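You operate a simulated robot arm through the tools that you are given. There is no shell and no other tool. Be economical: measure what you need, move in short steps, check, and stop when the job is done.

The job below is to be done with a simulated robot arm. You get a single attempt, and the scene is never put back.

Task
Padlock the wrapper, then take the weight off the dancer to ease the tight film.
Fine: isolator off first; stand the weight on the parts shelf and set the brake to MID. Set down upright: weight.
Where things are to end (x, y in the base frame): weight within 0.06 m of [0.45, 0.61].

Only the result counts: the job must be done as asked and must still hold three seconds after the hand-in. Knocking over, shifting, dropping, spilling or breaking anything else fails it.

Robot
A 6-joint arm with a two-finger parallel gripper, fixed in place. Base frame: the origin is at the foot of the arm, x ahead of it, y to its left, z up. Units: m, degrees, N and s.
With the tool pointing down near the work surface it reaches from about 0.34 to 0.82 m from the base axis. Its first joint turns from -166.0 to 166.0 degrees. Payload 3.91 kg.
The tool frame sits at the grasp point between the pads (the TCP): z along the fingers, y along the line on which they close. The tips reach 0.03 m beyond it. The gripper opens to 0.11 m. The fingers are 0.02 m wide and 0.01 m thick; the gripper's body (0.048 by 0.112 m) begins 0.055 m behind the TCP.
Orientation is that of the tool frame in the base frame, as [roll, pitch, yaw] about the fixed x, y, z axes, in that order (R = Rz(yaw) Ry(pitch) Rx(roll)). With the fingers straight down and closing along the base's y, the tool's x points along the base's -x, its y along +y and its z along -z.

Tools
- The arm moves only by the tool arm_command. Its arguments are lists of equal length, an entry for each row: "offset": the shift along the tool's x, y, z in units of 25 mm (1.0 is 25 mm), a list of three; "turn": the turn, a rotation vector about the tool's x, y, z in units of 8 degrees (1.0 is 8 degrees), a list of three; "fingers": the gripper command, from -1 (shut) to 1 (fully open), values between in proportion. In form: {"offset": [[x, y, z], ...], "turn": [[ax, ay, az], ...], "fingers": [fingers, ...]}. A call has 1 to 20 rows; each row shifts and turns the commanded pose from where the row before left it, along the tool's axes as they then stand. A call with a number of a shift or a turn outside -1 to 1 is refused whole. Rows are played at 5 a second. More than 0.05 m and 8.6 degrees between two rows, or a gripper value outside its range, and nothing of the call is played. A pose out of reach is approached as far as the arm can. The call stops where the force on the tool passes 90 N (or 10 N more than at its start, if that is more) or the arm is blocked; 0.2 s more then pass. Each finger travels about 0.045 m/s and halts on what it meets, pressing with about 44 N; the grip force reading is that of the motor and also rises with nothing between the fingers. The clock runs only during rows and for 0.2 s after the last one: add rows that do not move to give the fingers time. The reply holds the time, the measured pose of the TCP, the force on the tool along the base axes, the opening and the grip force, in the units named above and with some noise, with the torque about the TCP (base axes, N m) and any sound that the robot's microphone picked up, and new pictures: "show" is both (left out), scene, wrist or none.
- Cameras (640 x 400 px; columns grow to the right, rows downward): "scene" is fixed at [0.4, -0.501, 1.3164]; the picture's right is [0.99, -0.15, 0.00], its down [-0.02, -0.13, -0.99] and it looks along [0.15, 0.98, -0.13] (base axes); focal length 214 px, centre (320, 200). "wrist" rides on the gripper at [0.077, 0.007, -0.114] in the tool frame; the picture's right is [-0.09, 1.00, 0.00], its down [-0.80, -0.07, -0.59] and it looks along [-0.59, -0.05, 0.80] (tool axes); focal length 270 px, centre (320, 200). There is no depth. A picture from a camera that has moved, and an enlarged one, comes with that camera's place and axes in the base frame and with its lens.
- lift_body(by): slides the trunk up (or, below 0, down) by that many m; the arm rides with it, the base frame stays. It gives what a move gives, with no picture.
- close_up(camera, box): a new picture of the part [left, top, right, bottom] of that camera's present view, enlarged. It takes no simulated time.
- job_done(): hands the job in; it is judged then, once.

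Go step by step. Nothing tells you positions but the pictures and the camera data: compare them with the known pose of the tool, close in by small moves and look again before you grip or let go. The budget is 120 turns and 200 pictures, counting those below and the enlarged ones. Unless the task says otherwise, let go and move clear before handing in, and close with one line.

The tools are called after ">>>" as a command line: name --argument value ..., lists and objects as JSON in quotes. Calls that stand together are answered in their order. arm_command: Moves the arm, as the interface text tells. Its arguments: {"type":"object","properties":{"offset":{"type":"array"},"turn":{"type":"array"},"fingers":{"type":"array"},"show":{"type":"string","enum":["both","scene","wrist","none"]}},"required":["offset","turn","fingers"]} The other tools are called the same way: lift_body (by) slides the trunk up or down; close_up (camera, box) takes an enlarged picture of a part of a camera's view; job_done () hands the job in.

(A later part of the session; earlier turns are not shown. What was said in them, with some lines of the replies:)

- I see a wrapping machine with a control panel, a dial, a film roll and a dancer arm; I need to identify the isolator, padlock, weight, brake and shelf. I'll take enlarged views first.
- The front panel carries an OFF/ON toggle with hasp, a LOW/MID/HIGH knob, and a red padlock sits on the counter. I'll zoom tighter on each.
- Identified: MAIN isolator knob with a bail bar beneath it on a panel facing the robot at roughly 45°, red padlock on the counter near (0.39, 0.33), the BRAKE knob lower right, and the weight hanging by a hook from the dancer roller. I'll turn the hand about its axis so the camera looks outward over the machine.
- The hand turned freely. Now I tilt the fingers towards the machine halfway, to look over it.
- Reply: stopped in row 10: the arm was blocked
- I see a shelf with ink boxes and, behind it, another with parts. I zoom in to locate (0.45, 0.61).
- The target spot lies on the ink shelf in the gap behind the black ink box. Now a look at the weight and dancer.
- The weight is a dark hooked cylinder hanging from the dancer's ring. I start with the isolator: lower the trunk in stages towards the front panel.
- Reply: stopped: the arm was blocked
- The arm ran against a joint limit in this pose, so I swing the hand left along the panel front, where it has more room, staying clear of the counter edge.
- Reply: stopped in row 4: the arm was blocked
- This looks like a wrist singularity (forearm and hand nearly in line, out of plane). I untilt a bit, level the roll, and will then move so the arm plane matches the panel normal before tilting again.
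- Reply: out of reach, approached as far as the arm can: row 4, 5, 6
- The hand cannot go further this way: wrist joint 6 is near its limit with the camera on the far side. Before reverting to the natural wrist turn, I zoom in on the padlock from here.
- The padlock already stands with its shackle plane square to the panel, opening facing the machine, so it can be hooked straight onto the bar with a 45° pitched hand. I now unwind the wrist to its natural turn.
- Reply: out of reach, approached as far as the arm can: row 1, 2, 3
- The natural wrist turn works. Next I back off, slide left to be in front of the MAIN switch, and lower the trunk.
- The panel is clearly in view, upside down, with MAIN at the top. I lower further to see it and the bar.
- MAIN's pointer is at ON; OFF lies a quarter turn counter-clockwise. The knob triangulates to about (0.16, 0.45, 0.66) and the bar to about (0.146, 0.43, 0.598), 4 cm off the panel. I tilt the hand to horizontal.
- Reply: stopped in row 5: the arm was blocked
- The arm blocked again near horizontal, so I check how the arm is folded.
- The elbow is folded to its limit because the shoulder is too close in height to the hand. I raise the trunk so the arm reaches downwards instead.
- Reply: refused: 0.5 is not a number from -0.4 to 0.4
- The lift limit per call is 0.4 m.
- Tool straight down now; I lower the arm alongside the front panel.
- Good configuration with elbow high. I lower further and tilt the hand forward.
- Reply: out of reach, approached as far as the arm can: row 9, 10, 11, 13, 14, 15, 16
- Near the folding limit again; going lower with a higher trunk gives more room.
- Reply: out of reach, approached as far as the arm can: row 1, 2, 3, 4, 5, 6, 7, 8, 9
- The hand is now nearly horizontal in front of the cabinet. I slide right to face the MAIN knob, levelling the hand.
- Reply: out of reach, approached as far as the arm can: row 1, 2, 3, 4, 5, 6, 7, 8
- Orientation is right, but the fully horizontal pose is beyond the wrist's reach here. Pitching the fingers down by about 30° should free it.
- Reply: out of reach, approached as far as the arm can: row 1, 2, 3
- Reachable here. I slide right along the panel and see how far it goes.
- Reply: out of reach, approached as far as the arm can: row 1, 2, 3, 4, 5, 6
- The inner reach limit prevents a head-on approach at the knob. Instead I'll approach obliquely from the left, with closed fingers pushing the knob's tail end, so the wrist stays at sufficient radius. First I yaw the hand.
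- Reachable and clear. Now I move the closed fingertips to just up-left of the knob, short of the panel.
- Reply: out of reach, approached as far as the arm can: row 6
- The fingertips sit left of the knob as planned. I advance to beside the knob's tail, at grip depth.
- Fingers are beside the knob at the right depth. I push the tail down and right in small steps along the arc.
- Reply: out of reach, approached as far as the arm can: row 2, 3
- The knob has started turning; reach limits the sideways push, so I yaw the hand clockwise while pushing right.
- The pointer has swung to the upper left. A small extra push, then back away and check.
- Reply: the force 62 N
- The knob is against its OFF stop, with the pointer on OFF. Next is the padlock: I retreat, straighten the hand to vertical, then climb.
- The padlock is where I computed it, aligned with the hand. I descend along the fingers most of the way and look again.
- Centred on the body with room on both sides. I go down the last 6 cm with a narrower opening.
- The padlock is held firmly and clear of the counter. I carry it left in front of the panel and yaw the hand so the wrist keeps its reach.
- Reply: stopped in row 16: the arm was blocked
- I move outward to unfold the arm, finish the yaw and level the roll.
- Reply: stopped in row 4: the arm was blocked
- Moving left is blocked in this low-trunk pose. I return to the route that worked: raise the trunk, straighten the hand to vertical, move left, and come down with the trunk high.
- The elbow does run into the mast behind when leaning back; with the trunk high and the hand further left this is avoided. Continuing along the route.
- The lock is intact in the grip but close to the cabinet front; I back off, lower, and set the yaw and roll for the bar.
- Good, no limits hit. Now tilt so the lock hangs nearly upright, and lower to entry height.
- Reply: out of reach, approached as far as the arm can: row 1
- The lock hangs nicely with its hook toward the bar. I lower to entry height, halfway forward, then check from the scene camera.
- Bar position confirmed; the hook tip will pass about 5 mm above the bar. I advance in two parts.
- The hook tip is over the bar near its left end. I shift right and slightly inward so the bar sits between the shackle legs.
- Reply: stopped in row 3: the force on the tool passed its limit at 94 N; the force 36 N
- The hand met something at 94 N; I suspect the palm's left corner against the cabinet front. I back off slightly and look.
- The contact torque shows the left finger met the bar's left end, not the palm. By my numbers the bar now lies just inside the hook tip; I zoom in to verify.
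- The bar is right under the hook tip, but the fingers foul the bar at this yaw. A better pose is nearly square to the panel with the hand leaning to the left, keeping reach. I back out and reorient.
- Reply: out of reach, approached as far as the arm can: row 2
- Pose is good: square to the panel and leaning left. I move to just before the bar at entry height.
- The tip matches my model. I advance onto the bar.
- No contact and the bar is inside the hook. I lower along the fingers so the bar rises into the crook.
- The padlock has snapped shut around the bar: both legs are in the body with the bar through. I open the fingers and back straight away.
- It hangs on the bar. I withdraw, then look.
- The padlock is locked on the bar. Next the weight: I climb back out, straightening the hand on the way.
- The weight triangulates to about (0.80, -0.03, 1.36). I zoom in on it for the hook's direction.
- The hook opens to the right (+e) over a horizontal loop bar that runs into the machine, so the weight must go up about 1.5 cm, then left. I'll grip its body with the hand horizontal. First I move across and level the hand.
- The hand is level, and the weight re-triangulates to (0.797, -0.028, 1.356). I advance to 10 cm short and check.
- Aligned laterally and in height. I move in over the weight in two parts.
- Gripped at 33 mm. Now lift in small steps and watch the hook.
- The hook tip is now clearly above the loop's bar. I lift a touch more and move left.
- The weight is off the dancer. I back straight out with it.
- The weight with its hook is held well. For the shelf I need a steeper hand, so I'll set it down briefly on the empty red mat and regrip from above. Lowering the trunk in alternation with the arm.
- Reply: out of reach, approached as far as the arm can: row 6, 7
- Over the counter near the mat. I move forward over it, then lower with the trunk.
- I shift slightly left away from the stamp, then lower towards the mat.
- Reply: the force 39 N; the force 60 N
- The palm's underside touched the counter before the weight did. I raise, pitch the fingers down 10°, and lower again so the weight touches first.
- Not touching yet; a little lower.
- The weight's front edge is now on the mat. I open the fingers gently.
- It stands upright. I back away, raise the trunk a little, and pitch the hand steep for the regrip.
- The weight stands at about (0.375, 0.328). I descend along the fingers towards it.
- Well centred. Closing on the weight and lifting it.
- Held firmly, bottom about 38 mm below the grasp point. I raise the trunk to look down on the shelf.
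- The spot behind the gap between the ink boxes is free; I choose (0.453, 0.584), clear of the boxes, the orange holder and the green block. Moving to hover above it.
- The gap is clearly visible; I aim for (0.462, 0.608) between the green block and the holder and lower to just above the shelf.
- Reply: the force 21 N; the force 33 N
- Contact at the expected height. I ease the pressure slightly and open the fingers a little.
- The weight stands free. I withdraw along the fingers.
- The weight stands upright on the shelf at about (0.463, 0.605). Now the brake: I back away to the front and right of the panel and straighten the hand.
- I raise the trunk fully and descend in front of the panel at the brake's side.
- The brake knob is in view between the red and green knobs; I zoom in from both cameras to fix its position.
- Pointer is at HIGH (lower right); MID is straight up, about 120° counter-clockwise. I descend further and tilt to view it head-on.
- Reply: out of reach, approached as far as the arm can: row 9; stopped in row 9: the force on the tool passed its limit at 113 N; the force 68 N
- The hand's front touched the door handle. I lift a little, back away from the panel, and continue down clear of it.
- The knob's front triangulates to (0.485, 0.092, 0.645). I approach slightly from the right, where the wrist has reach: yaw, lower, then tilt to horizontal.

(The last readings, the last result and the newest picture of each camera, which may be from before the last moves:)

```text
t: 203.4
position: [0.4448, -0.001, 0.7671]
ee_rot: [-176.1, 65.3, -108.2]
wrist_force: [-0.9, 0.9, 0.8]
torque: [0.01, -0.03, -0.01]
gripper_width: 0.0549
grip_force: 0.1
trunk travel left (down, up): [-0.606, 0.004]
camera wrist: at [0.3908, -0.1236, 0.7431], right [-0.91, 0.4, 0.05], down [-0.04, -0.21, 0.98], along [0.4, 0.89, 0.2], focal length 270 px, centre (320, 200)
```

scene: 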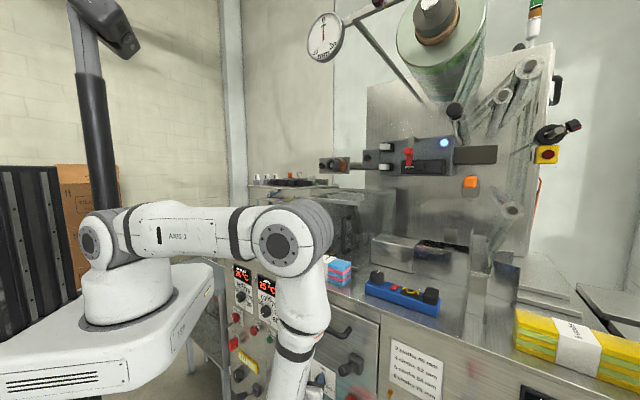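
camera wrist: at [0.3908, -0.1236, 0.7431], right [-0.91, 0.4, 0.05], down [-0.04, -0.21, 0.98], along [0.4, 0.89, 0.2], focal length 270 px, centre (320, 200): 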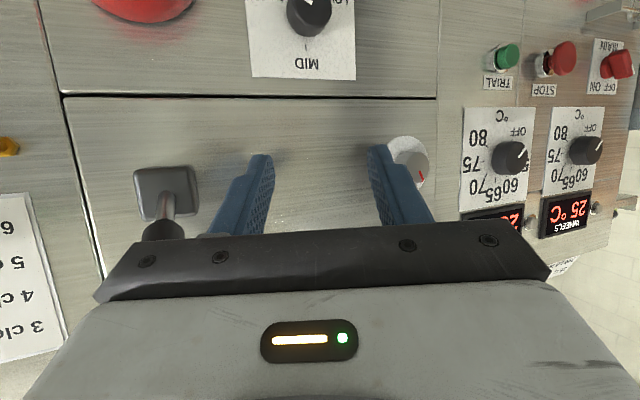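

The tilt works freely on this side. I lower to the knob's height and square up to the panel.

>>> arm_command --offset '[[0.82, 0.22, 0.5], [0.82, 0.22, 0.5], [0.82, 0.22, 0.5], [0.82, 0.22, 0.5], [0.82, 0.22, 0.5], [0, 0, 0], [0, 0, 0], [0, 0, 0], [0, 0, 0]]' --turn '[[0, 0, 0], [0, 0, 0], [0, 0, 0], [0, 0, 0], [0, 0, 0], [0.5, -0.78, 0.23], [0.5, -0.78, 0.23], [0.5, -0.78, 0.23], [0.5, -0.78, 0.23]]' --fingers '[0, 0, 0, 0, 0, 0, 0, 0, 0]' --show "wrist"

```text
t: 205.4
position: [0.4278, 0.0211, 0.6473]
ee_rot: [80.5, 87.8, 131.7]
wrist_force: [0.1, -0.5, 0.0]
torque: [-0.04, 0.01, 0.0]
gripper_width: 0.055
grip_force: 0.0
trunk travel left (down, up): [-0.606, 0.004]
camera wrist: at [0.3503, -0.0598, 0.5688], right [-0.77, 0.62, 0.13], down [-0.3, -0.53, 0.79], along [0.56, 0.58, 0.59], focal length 270 px, centre (320, 200)
```

wrist: 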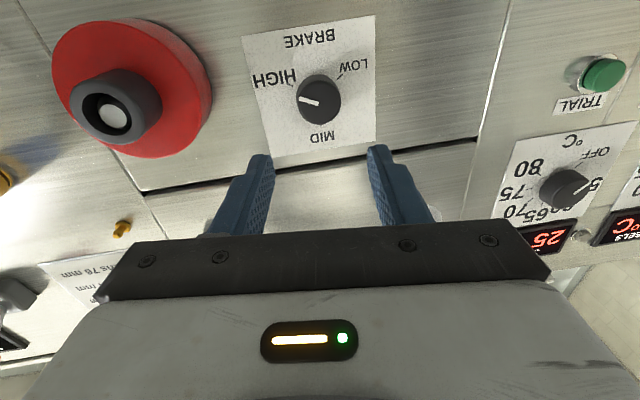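

Now square on to the brake. I zoom in to align.

>>> close_up --camera "wrist" --box '[230, 10, 410, 220]'

>>> close_up --camera "scene" --box '[290, 340, 360, 400]'

```text
1.90 times, centred on (320, 115) of wrist
camera zoom: at [0.3503, -0.0598, 0.5688], right [-0.77, 0.62, 0.13], down [-0.3, -0.53, 0.79], along [0.56, 0.58, 0.59], focal length 515 px, centre (320, 362)
```

zoom: 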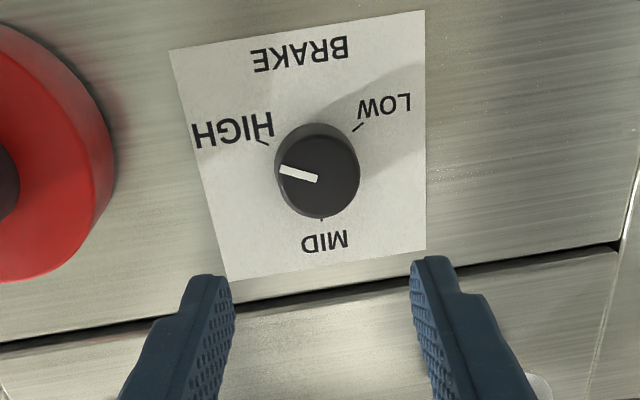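

```text
6.67 times, centred on (325, 370) of scene
camera zoom: at [0.4, -0.501, 1.3164], right [0.99, -0.15, 0.0], down [-0.02, -0.13, -0.99], along [0.15, 0.98, -0.13], focal length 1430 px, centre (287, -933)
```

zoom: 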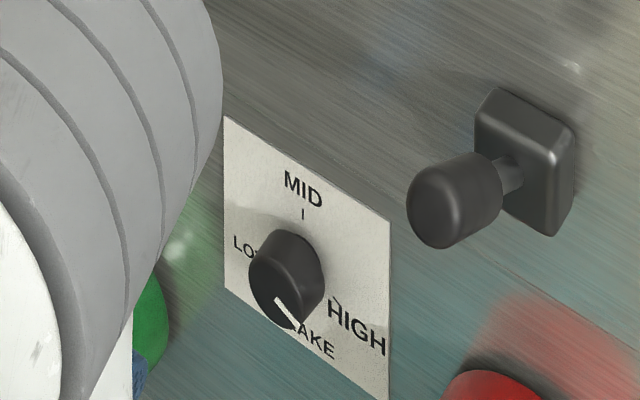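

The knob axis is at e ≈ 0.2835, z ≈ 0.632; ticks show MID is about 119° counter-clockwise from HIGH. I centre on the axis and pre-roll the hand by +60°.

>>> arm_command --offset '[[0.3, 0.2, 0.4], [0.3, 0.21, 0.4], [0, 0, 0], [0, 0, 0], [0, 0, 0], [0, 0, 0], [0, 0, 0], [0, 0, 0], [0, 0, 0], [0, 0, 0]]' --turn '[[0.31, 0, 0], [0.31, 0, 0], [0, 0, 0.94], [0, 0, 0.94], [0, 0, 0.94], [0, 0, 0.94], [0, 0, 0.94], [0, 0, 0.94], [0, 0, 0.94], [0, 0, 0.94]]' --fingers '[0, 0, 0, 0, 0, 0, 0, 0, 0, 0]' --show "none"

>>> close_up --camera "wrist" --box '[200, 0, 440, 220]'

```text
t: 207.6
position: [0.4333, 0.0437, 0.6319]
ee_rot: [89.8, 27.4, 136.3]
wrist_force: [-0.1, 0.2, 0.4]
torque: [0.02, -0.01, 0.02]
gripper_width: 0.0552
grip_force: 0.0
trunk travel left (down, up): [-0.606, 0.004]
```

```text
1.82 times, centred on (320, 110) of wrist
camera zoom: at [0.3036, 0.0117, 0.6011], right [-0.28, 0.26, 0.92], down [0.13, -0.94, 0.31], along [0.95, 0.2, 0.23], focal length 491 px, centre (320, 364)
```

zoom: 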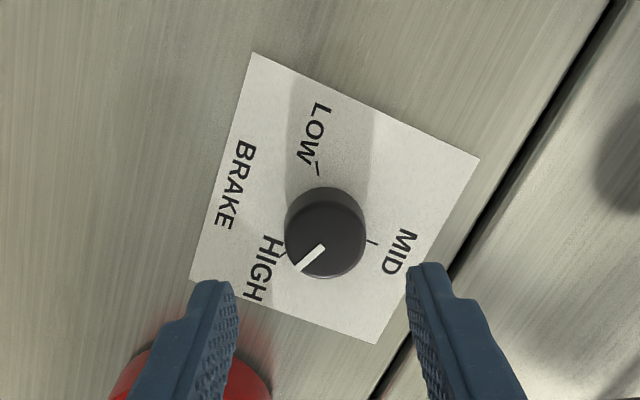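

Aligned within a couple of millimetres. I advance so the tips straddle the knob, then close.

>>> arm_command --offset '[[0, -0.05, 0.8], [0, -0.05, 0.8], [0, 0, 0.8], [0, 0, 0]]' --turn '[[0, 0, 0], [0, 0, 0], [0, 0, 0], [0, 0, 0]]' --fingers '[0, 0, 0, 0]' --show "none"

>>> close_up --camera "wrist" --box '[200, 40, 440, 240]'

```text
t: 208.6
position: [0.4754, 0.0866, 0.6286]
ee_rot: [89.9, 27.6, 136.2]
wrist_force: [0.7, 0.8, -0.7]
torque: [-0.01, 0.04, 0.02]
gripper_width: 0.055
grip_force: 0.0
trunk travel left (down, up): [-0.606, 0.004]
```

```text
2.00 times, centred on (320, 140) of wrist
camera zoom: at [0.3465, 0.0544, 0.5983], right [-0.28, 0.26, 0.92], down [0.13, -0.94, 0.31], along [0.95, 0.2, 0.23], focal length 541 px, centre (320, 320)
```

zoom: 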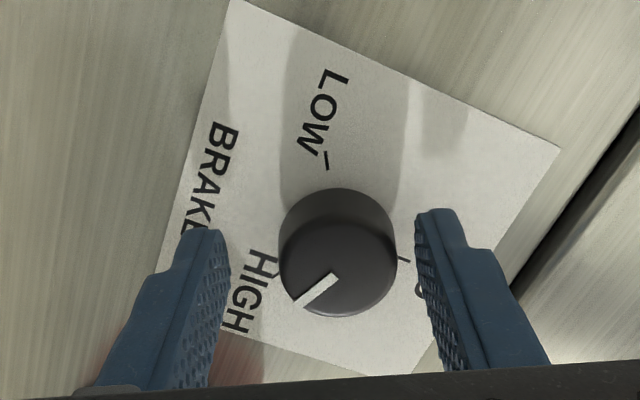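

>>> arm_command --offset '[[0, 0.18, 0], [0, 0, 0], [0, 0, 0], [0, 0, 0], [0, 0, 0]]' --turn '[[0, 0, 0], [0, 0, 0], [0, 0, 0], [0, 0, 0], [0, 0, 0]]' --fingers '[0, -1, -1, -1, -1]' --show "none"

>>> close_up --camera "wrist" --box '[200, 40, 440, 240]'

```text
t: 209.8
position: [0.4745, 0.0887, 0.6345]
ee_rot: [90.0, 27.7, 136.3]
wrist_force: [-1.2, 1.4, 1.0]
torque: [-0.21, 0.27, -0.22]
gripper_width: 0.0353
grip_force: 44.9
trunk travel left (down, up): [-0.606, 0.004]
```

```text
2.00 times, centred on (320, 140) of wrist
camera zoom: at [0.3444, 0.0561, 0.6025], right [-0.28, 0.26, 0.92], down [0.13, -0.94, 0.31], along [0.95, 0.2, 0.23], focal length 541 px, centre (320, 320)
```

zoom: 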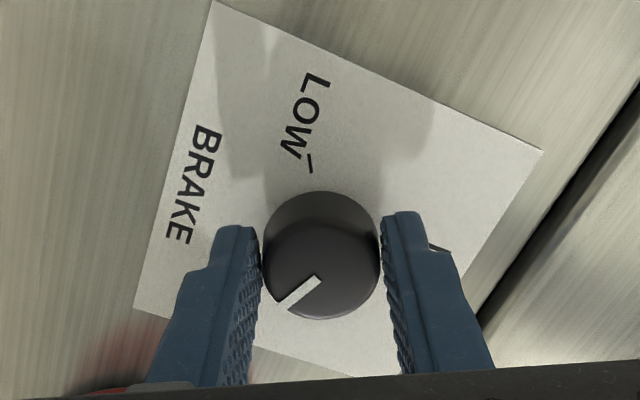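

Gripped on the knob. I turn counter-clockwise 29° first to verify it follows.

>>> arm_command --offset '[[0, 0, 0], [0, 0, 0], [0, 0, 0], [0, 0, 0], [0, 0, 0]]' --turn '[[0, 0, -0.9], [0, 0, -0.9], [0, 0, -0.9], [0, 0, -0.9], [0, 0, 0]]' --fingers '[-1, -1, -1, -1, -1]' --show "none"

>>> close_up --camera "wrist" --box '[200, 40, 440, 240]'

```text
t: 211.0
position: [0.4745, 0.0887, 0.6325]
ee_rot: [90.2, 56.3, 136.5]
wrist_force: [0.9, -11.8, -23.9]
torque: [-0.78, 0.93, -0.59]
gripper_width: 0.0354
grip_force: 44.3
trunk travel left (down, up): [-0.606, 0.004]
```

```text
2.00 times, centred on (320, 140) of wrist
camera zoom: at [0.3618, 0.0394, 0.571], right [-0.56, 0.54, 0.62], down [-0.05, -0.78, 0.63], along [0.83, 0.32, 0.46], focal length 541 px, centre (320, 320)
```

zoom: 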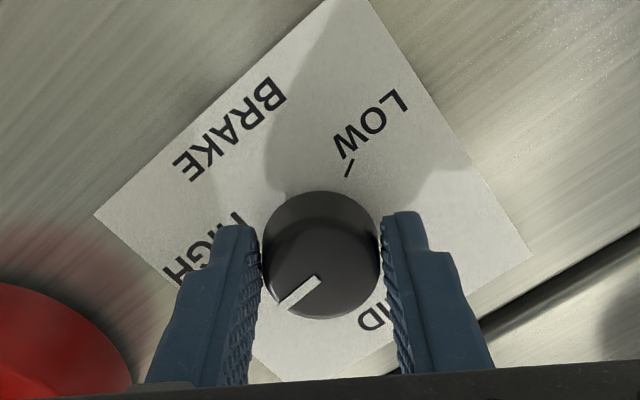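

It follows. I correct a small eccentricity and continue turning.

>>> arm_command --offset '[[0.07, -0.045, 0], [0, 0, 0], [0, 0, 0], [0, 0, 0], [0, 0, 0], [0, 0, 0], [0, 0, 0], [0, 0, 0]]' --turn '[[0, 0, 0], [0, 0, -0.9], [0, 0, -0.9], [0, 0, -0.9], [0, 0, -0.9], [0, 0, -0.9], [0, 0, -0.9], [0, 0, 0]]' --fingers '[-1, -1, -1, -1, -1, -1, -1, -1]' --show "none"

>>> close_up --camera "wrist" --box '[200, 40, 440, 240]'

```text
t: 212.8
position: [0.4754, 0.086, 0.6311]
ee_rot: [-88.9, 80.3, -43.0]
wrist_force: [12.5, -29.2, -9.9]
torque: [-0.12, 0.22, -1.35]
gripper_width: 0.0353
grip_force: 44.7
trunk travel left (down, up): [-0.606, 0.004]
```

```text
2.00 times, centred on (320, 140) of wrist
camera zoom: at [0.403, 0.0007, 0.5535], right [-0.72, 0.69, -0.08], down [-0.46, -0.38, 0.8], along [0.52, 0.61, 0.59], focal length 541 px, centre (320, 320)
```

zoom: 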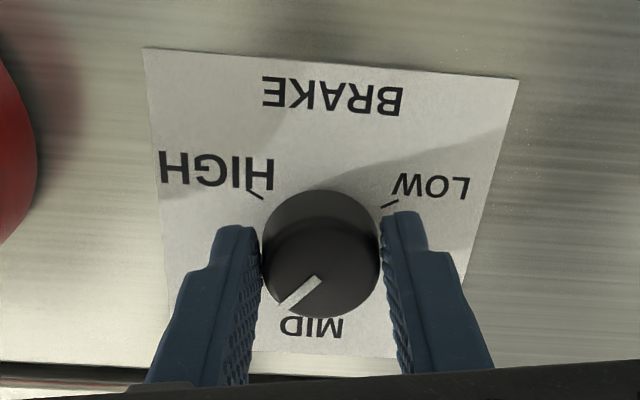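

About 50° remain. Continuing with another small centring correction.

>>> arm_command --offset '[[0, -0.09, 0], [0, 0, 0], [0, 0, 0], [0, 0, 0], [0, 0, 0], [0, 0, 0], [0, 0, 0], [0, 0, 0]]' --turn '[[0, 0, 0], [0, 0, -0.9], [0, 0, -0.9], [0, 0, -0.9], [0, 0, -0.9], [0, 0, -0.9], [0, 0, -0.9], [0, 0, 0]]' --fingers '[-1, -1, -1, -1, -1, -1, -1, -1]' --show "none"

>>> close_up --camera "wrist" --box '[200, 40, 440, 240]'

>>> close_up --camera "scene" --box '[290, 340, 360, 400]'

```text
t: 214.6
position: [0.478, 0.0848, 0.6347]
ee_rot: [-89.6, 37.1, -43.8]
wrist_force: [28.0, -24.9, 16.3]
torque: [0.44, -0.28, -1.29]
gripper_width: 0.0352
grip_force: 45.3
trunk travel left (down, up): [-0.606, 0.004]
```

```text
2.00 times, centred on (320, 140) of wrist
camera zoom: at [0.4411, -0.036, 0.5798], right [-0.48, 0.47, -0.74], down [-0.84, -0.02, 0.54], along [0.24, 0.88, 0.4], focal length 541 px, centre (320, 320)
```

zoom: 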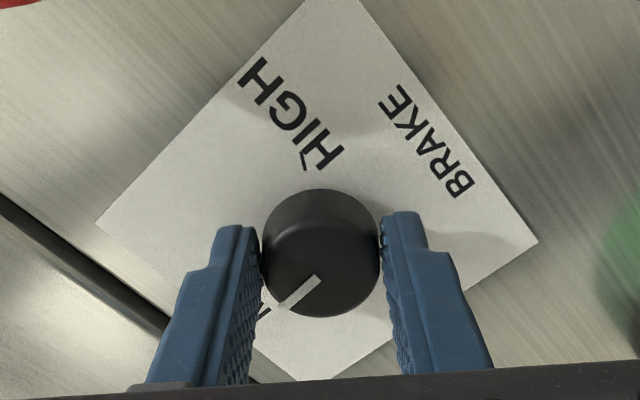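

```text
6.67 times, centred on (325, 370) of scene
camera zoom: at [0.4, -0.501, 1.3164], right [0.99, -0.15, 0.0], down [-0.02, -0.13, -0.99], along [0.15, 0.98, -0.13], focal length 1430 px, centre (287, -933)
```

zoom: 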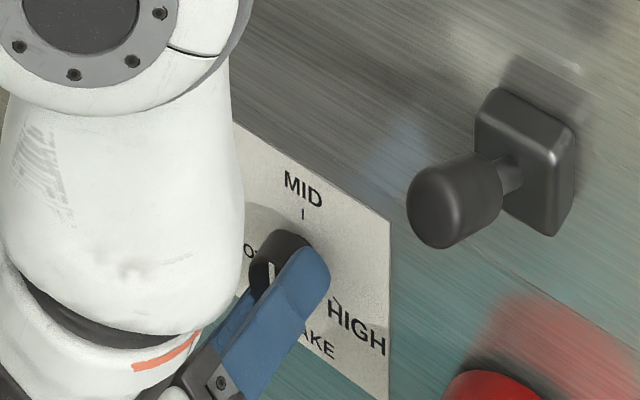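

The pointer is practically on the MID tick. A final 2° and then I release.

>>> arm_command --offset '[[0, 0, 0], [0, 0, 0], [0, 0, 0], [0, 0, 0], [0, 0, 0]]' --turn '[[0, 0, -0.25], [0, 0, 0], [0, 0, 0], [0, 0, 0], [0, 0, 0]]' --fingers '[-1, -0.3, 0, 0.1, 0.1]' --show "none"

>>> arm_command --offset '[[0, 0, -0.8], [0, 0, -1], [0, 0, -0.8]]' --turn '[[0, 0, 0], [0, 0, 0], [0, 0, 0]]' --fingers '[0.1, 0.1, 0.1]' --show "none"

>>> close_up --camera "wrist" --box '[220, 20, 420, 190]'

>>> close_up --camera "scene" --box '[300, 350, 350, 400]'

```text
t: 215.8
position: [0.4742, 0.0873, 0.6328]
ee_rot: [-90.0, 35.2, -43.6]
wrist_force: [-0.2, 0.4, 0.3]
torque: [0.01, 0.0, -0.01]
gripper_width: 0.0604
grip_force: 0.1
trunk travel left (down, up): [-0.606, 0.004]
```

```text
t: 216.6
position: [0.4317, 0.0397, 0.6312]
ee_rot: [-89.9, 35.2, -43.6]
wrist_force: [0.5, 0.2, 0.3]
torque: [0.03, -0.04, 0.0]
gripper_width: 0.0606
grip_force: 0.1
trunk travel left (down, up): [-0.606, 0.004]
```

```text
2.35 times, centred on (320, 105) of wrist
camera zoom: at [0.3965, -0.0827, 0.58], right [-0.47, 0.45, -0.76], down [-0.85, -0.01, 0.52], along [0.23, 0.89, 0.39], focal length 636 px, centre (320, 424)
```

zoom: 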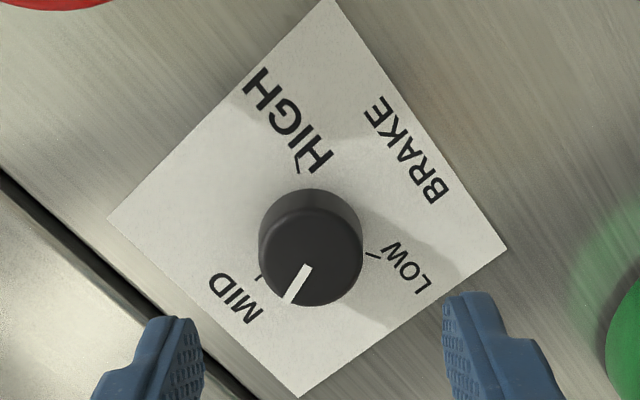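

```text
8.00 times, centred on (325, 375) of scene
camera zoom: at [0.4, -0.501, 1.3164], right [0.99, -0.15, 0.0], down [-0.02, -0.13, -0.99], along [0.15, 0.98, -0.13], focal length 1716 px, centre (280, -1200)
```

zoom: 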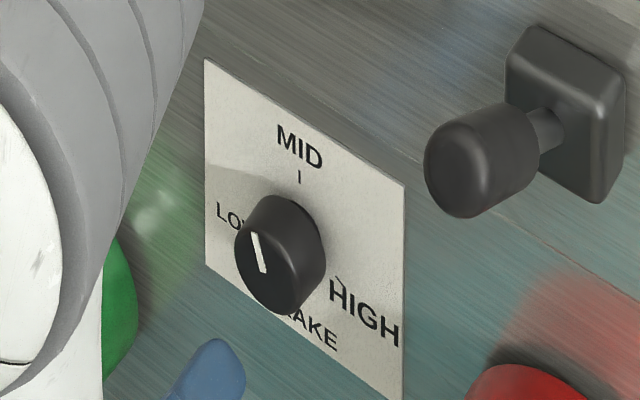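

On release the knob rolled about 13° past MID towards LOW, because the hand was slightly off-centre. I recentre by about 4 mm, regrip and turn back.

>>> arm_command --offset '[[0, -0.15, 0], [0, 0, 0.85], [0, 0, 0.85], [0, 0, 0.8], [0, 0, 0]]' --turn '[[0, 0, 0], [0, 0, 0], [0, 0, 0], [0, 0, 0], [0, 0, 0]]' --fingers '[0.1, 0.1, 0.1, 0, -0.2]' --show "none"

>>> close_up --camera "wrist" --box '[220, 60, 420, 230]'

```text
t: 217.8
position: [0.4779, 0.0824, 0.6338]
ee_rot: [-89.8, 35.1, -43.6]
wrist_force: [-0.1, 0.6, 0.0]
torque: [0.02, 0.01, 0.01]
gripper_width: 0.0438
grip_force: 0.1
trunk travel left (down, up): [-0.606, 0.004]
```

```text
2.35 times, centred on (320, 145) of wrist
camera zoom: at [0.4426, -0.0396, 0.5836], right [-0.47, 0.45, -0.76], down [-0.85, -0.01, 0.52], along [0.23, 0.89, 0.39], focal length 636 px, centre (320, 329)
```

zoom: 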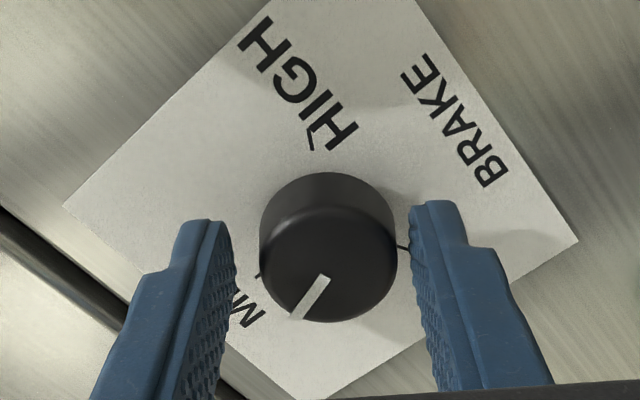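

>>> arm_command --offset '[[0, 0.04, 0], [0, 0, 0], [0, 0, 0], [0, 0, 0], [0, 0, 0], [0, 0, 0]]' --turn '[[0, 0, 0], [0, 0, 0], [0, 0, 0], [0, 0, 0.8], [0, 0, 0.8], [0, 0, 0]]' --fingers '[-0.2, -1, -1, -1, -1, -1]' --show "none"

>>> close_up --camera "wrist" --box '[220, 60, 420, 230]'

>>> close_up --camera "scene" --box '[300, 350, 350, 400]'

```text
t: 219.2
position: [0.4749, 0.0843, 0.6321]
ee_rot: [-90.2, 48.1, -43.7]
wrist_force: [3.5, 3.7, -16.2]
torque: [0.3, -0.26, 0.01]
gripper_width: 0.0355
grip_force: 45.0
trunk travel left (down, up): [-0.606, 0.004]
```

```text
2.35 times, centred on (320, 145) of wrist
camera zoom: at [0.432, -0.03, 0.5702], right [-0.58, 0.55, -0.6], down [-0.76, -0.1, 0.64], along [0.3, 0.83, 0.48], focal length 636 px, centre (320, 329)
```

zoom: 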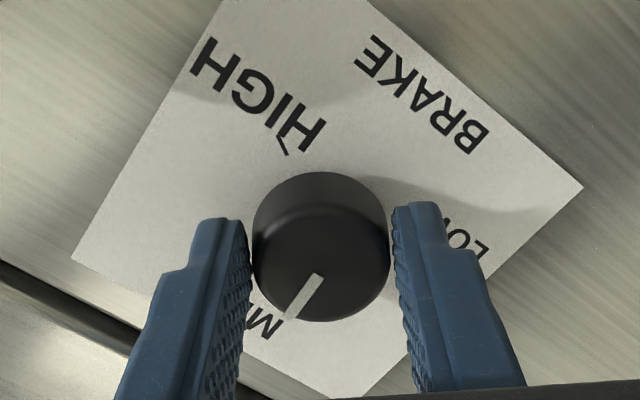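

```text
8.00 times, centred on (325, 375) of scene
camera zoom: at [0.4, -0.501, 1.3164], right [0.99, -0.15, 0.0], down [-0.02, -0.13, -0.99], along [0.15, 0.98, -0.13], focal length 1716 px, centre (280, -1200)
```

zoom: 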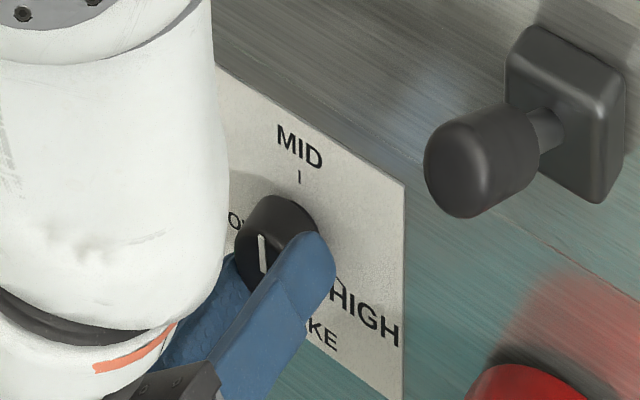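

Nearly upright now, about 3° short. A small correction to balance the force, 3° more, and a gentle release.

>>> arm_command --offset '[[0.045, 0.036, 0], [0, 0, 0], [0, 0, 0]]' --turn '[[0, 0, 0.2], [0, 0, 0.2], [0, 0, 0]]' --fingers '[-1, -1, -1]' --show "none"

>>> arm_command --offset '[[0, 0, 0], [0, 0, 0], [0, 0, 0], [0, 0, 0]]' --turn '[[0, 0, 0], [0, 0, 0], [0, 0, 0], [0, 0, 0]]' --fingers '[-0.33, -0.2, 0, 0.1]' --show "none"

>>> arm_command --offset '[[0, 0, -0.8], [0, 0, -1], [0, 0, -0.9]]' --turn '[[0, 0, 0], [0, 0, 0], [0, 0, 0]]' --fingers '[0.1, 0.1, 0.1]' --show "none"

>>> close_up --camera "wrist" --box '[220, 20, 420, 190]'

>>> close_up --camera "scene" --box '[300, 350, 350, 400]'

```text
t: 220.0
position: [0.4763, 0.0857, 0.6332]
ee_rot: [-89.7, 51.1, -43.6]
wrist_force: [4.2, 9.2, -6.0]
torque: [0.1, -0.14, -0.2]
gripper_width: 0.0358
grip_force: 45.4
trunk travel left (down, up): [-0.606, 0.004]
```

```text
t: 221.0
position: [0.4757, 0.0831, 0.6336]
ee_rot: [-89.8, 51.2, -43.6]
wrist_force: [0.1, 0.1, 0.2]
torque: [0.02, -0.03, 0.01]
gripper_width: 0.0607
grip_force: 0.1
trunk travel left (down, up): [-0.606, 0.004]
```

```text
t: 221.8
position: [0.4284, 0.0337, 0.633]
ee_rot: [-89.8, 51.2, -43.6]
wrist_force: [0.2, -0.2, 0.0]
torque: [-0.04, 0.02, -0.03]
gripper_width: 0.0604
grip_force: 0.0
trunk travel left (down, up): [-0.606, 0.004]
```

```text
2.35 times, centred on (320, 105) of wrist
camera zoom: at [0.381, -0.0781, 0.5673], right [-0.6, 0.58, -0.56], down [-0.73, -0.12, 0.67], along [0.32, 0.81, 0.5], focal length 636 px, centre (320, 424)
```

zoom: 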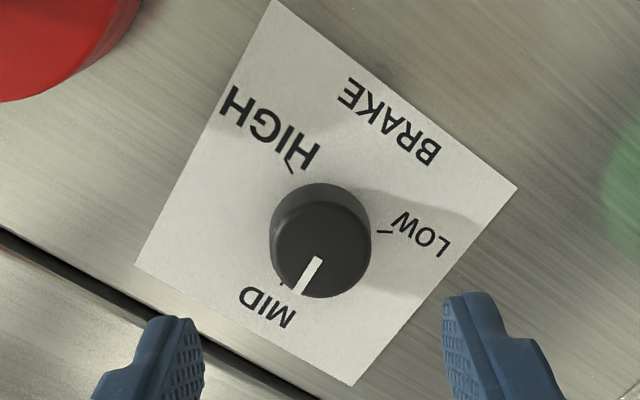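

```text
8.00 times, centred on (325, 375) of scene
camera zoom: at [0.4, -0.501, 1.3164], right [0.99, -0.15, 0.0], down [-0.02, -0.13, -0.99], along [0.15, 0.98, -0.13], focal length 1716 px, centre (280, -1200)
```

zoom: 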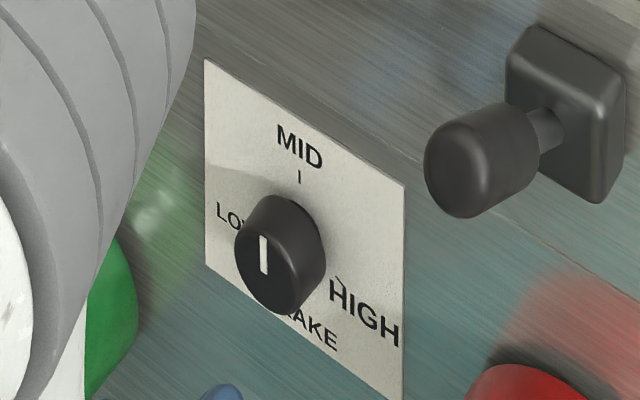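

The brake pointer now stands straight on MID. I back the hand further off and verify everything.

>>> arm_command --offset '[[0, 0, -1], [0, 0, -1]]' --turn '[[0, 0, 0], [0, 0, 0]]' --fingers '[0.1, 0.1]' --show "scene"

>>> close_up --camera "scene" --box '[205, 290, 305, 370]'

>>> close_up --camera "scene" --box '[240, 150, 400, 290]'

>>> close_up --camera "scene" --box '[300, 0, 560, 190]'

```text
t: 222.4
position: [0.3937, -0.0019, 0.6318]
ee_rot: [-89.8, 51.2, -43.4]
wrist_force: [0.6, 0.8, 0.3]
torque: [0.0, -0.01, 0.01]
gripper_width: 0.0605
grip_force: 0.0
trunk travel left (down, up): [-0.606, 0.004]
```

scene: 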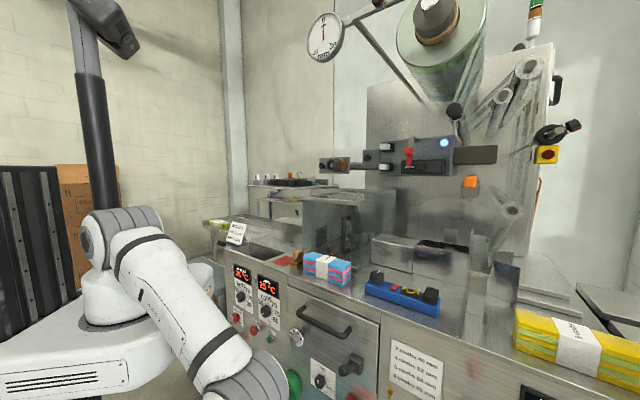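

```text
5.00 times, centred on (255, 330) of scene
camera zoom: at [0.4, -0.501, 1.3164], right [0.99, -0.15, 0.0], down [-0.02, -0.13, -0.99], along [0.15, 0.98, -0.13], focal length 1072 px, centre (645, -450)
```

zoom: 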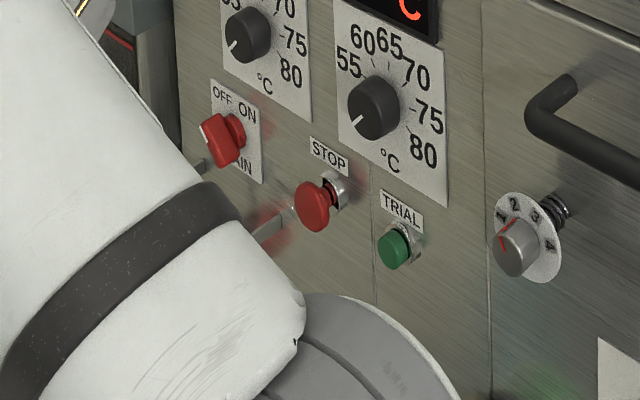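

```text
2.86 times, centred on (320, 220) of scene
camera zoom: at [0.4, -0.501, 1.3164], right [0.99, -0.15, 0.0], down [-0.02, -0.13, -0.99], along [0.15, 0.98, -0.13], focal length 613 px, centre (320, 143)
```

zoom: 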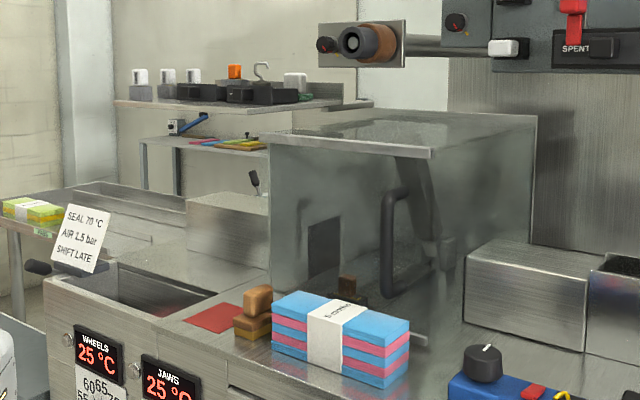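

```text
2.11 times, centred on (430, 95) of scene
camera zoom: at [0.4, -0.501, 1.3164], right [0.99, -0.15, 0.0], down [-0.02, -0.13, -0.99], along [0.15, 0.98, -0.13], focal length 452 px, centre (88, 421)
```

zoom: 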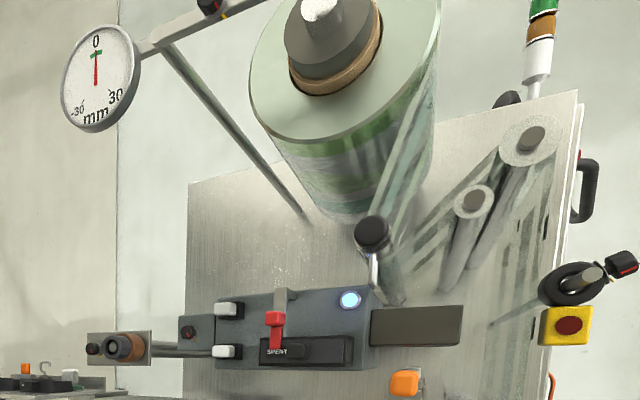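

Everything checks out: isolator at OFF, weight upright on the shelf, brake on MID, other items undisturbed, hand clear. The padlock is hidden behind the arm now, but it was locked on the bar when I last saw it. Handing in.

>>> job_done

```text
The job is handed in.
```

The job is handed in. The isolator is off, the padlock is locked through its bar, the weight stands upright on the parts shelf at about (0.46, 0.61), and the brake is on MID; the hand brushed the door handle once, with no visible harm.
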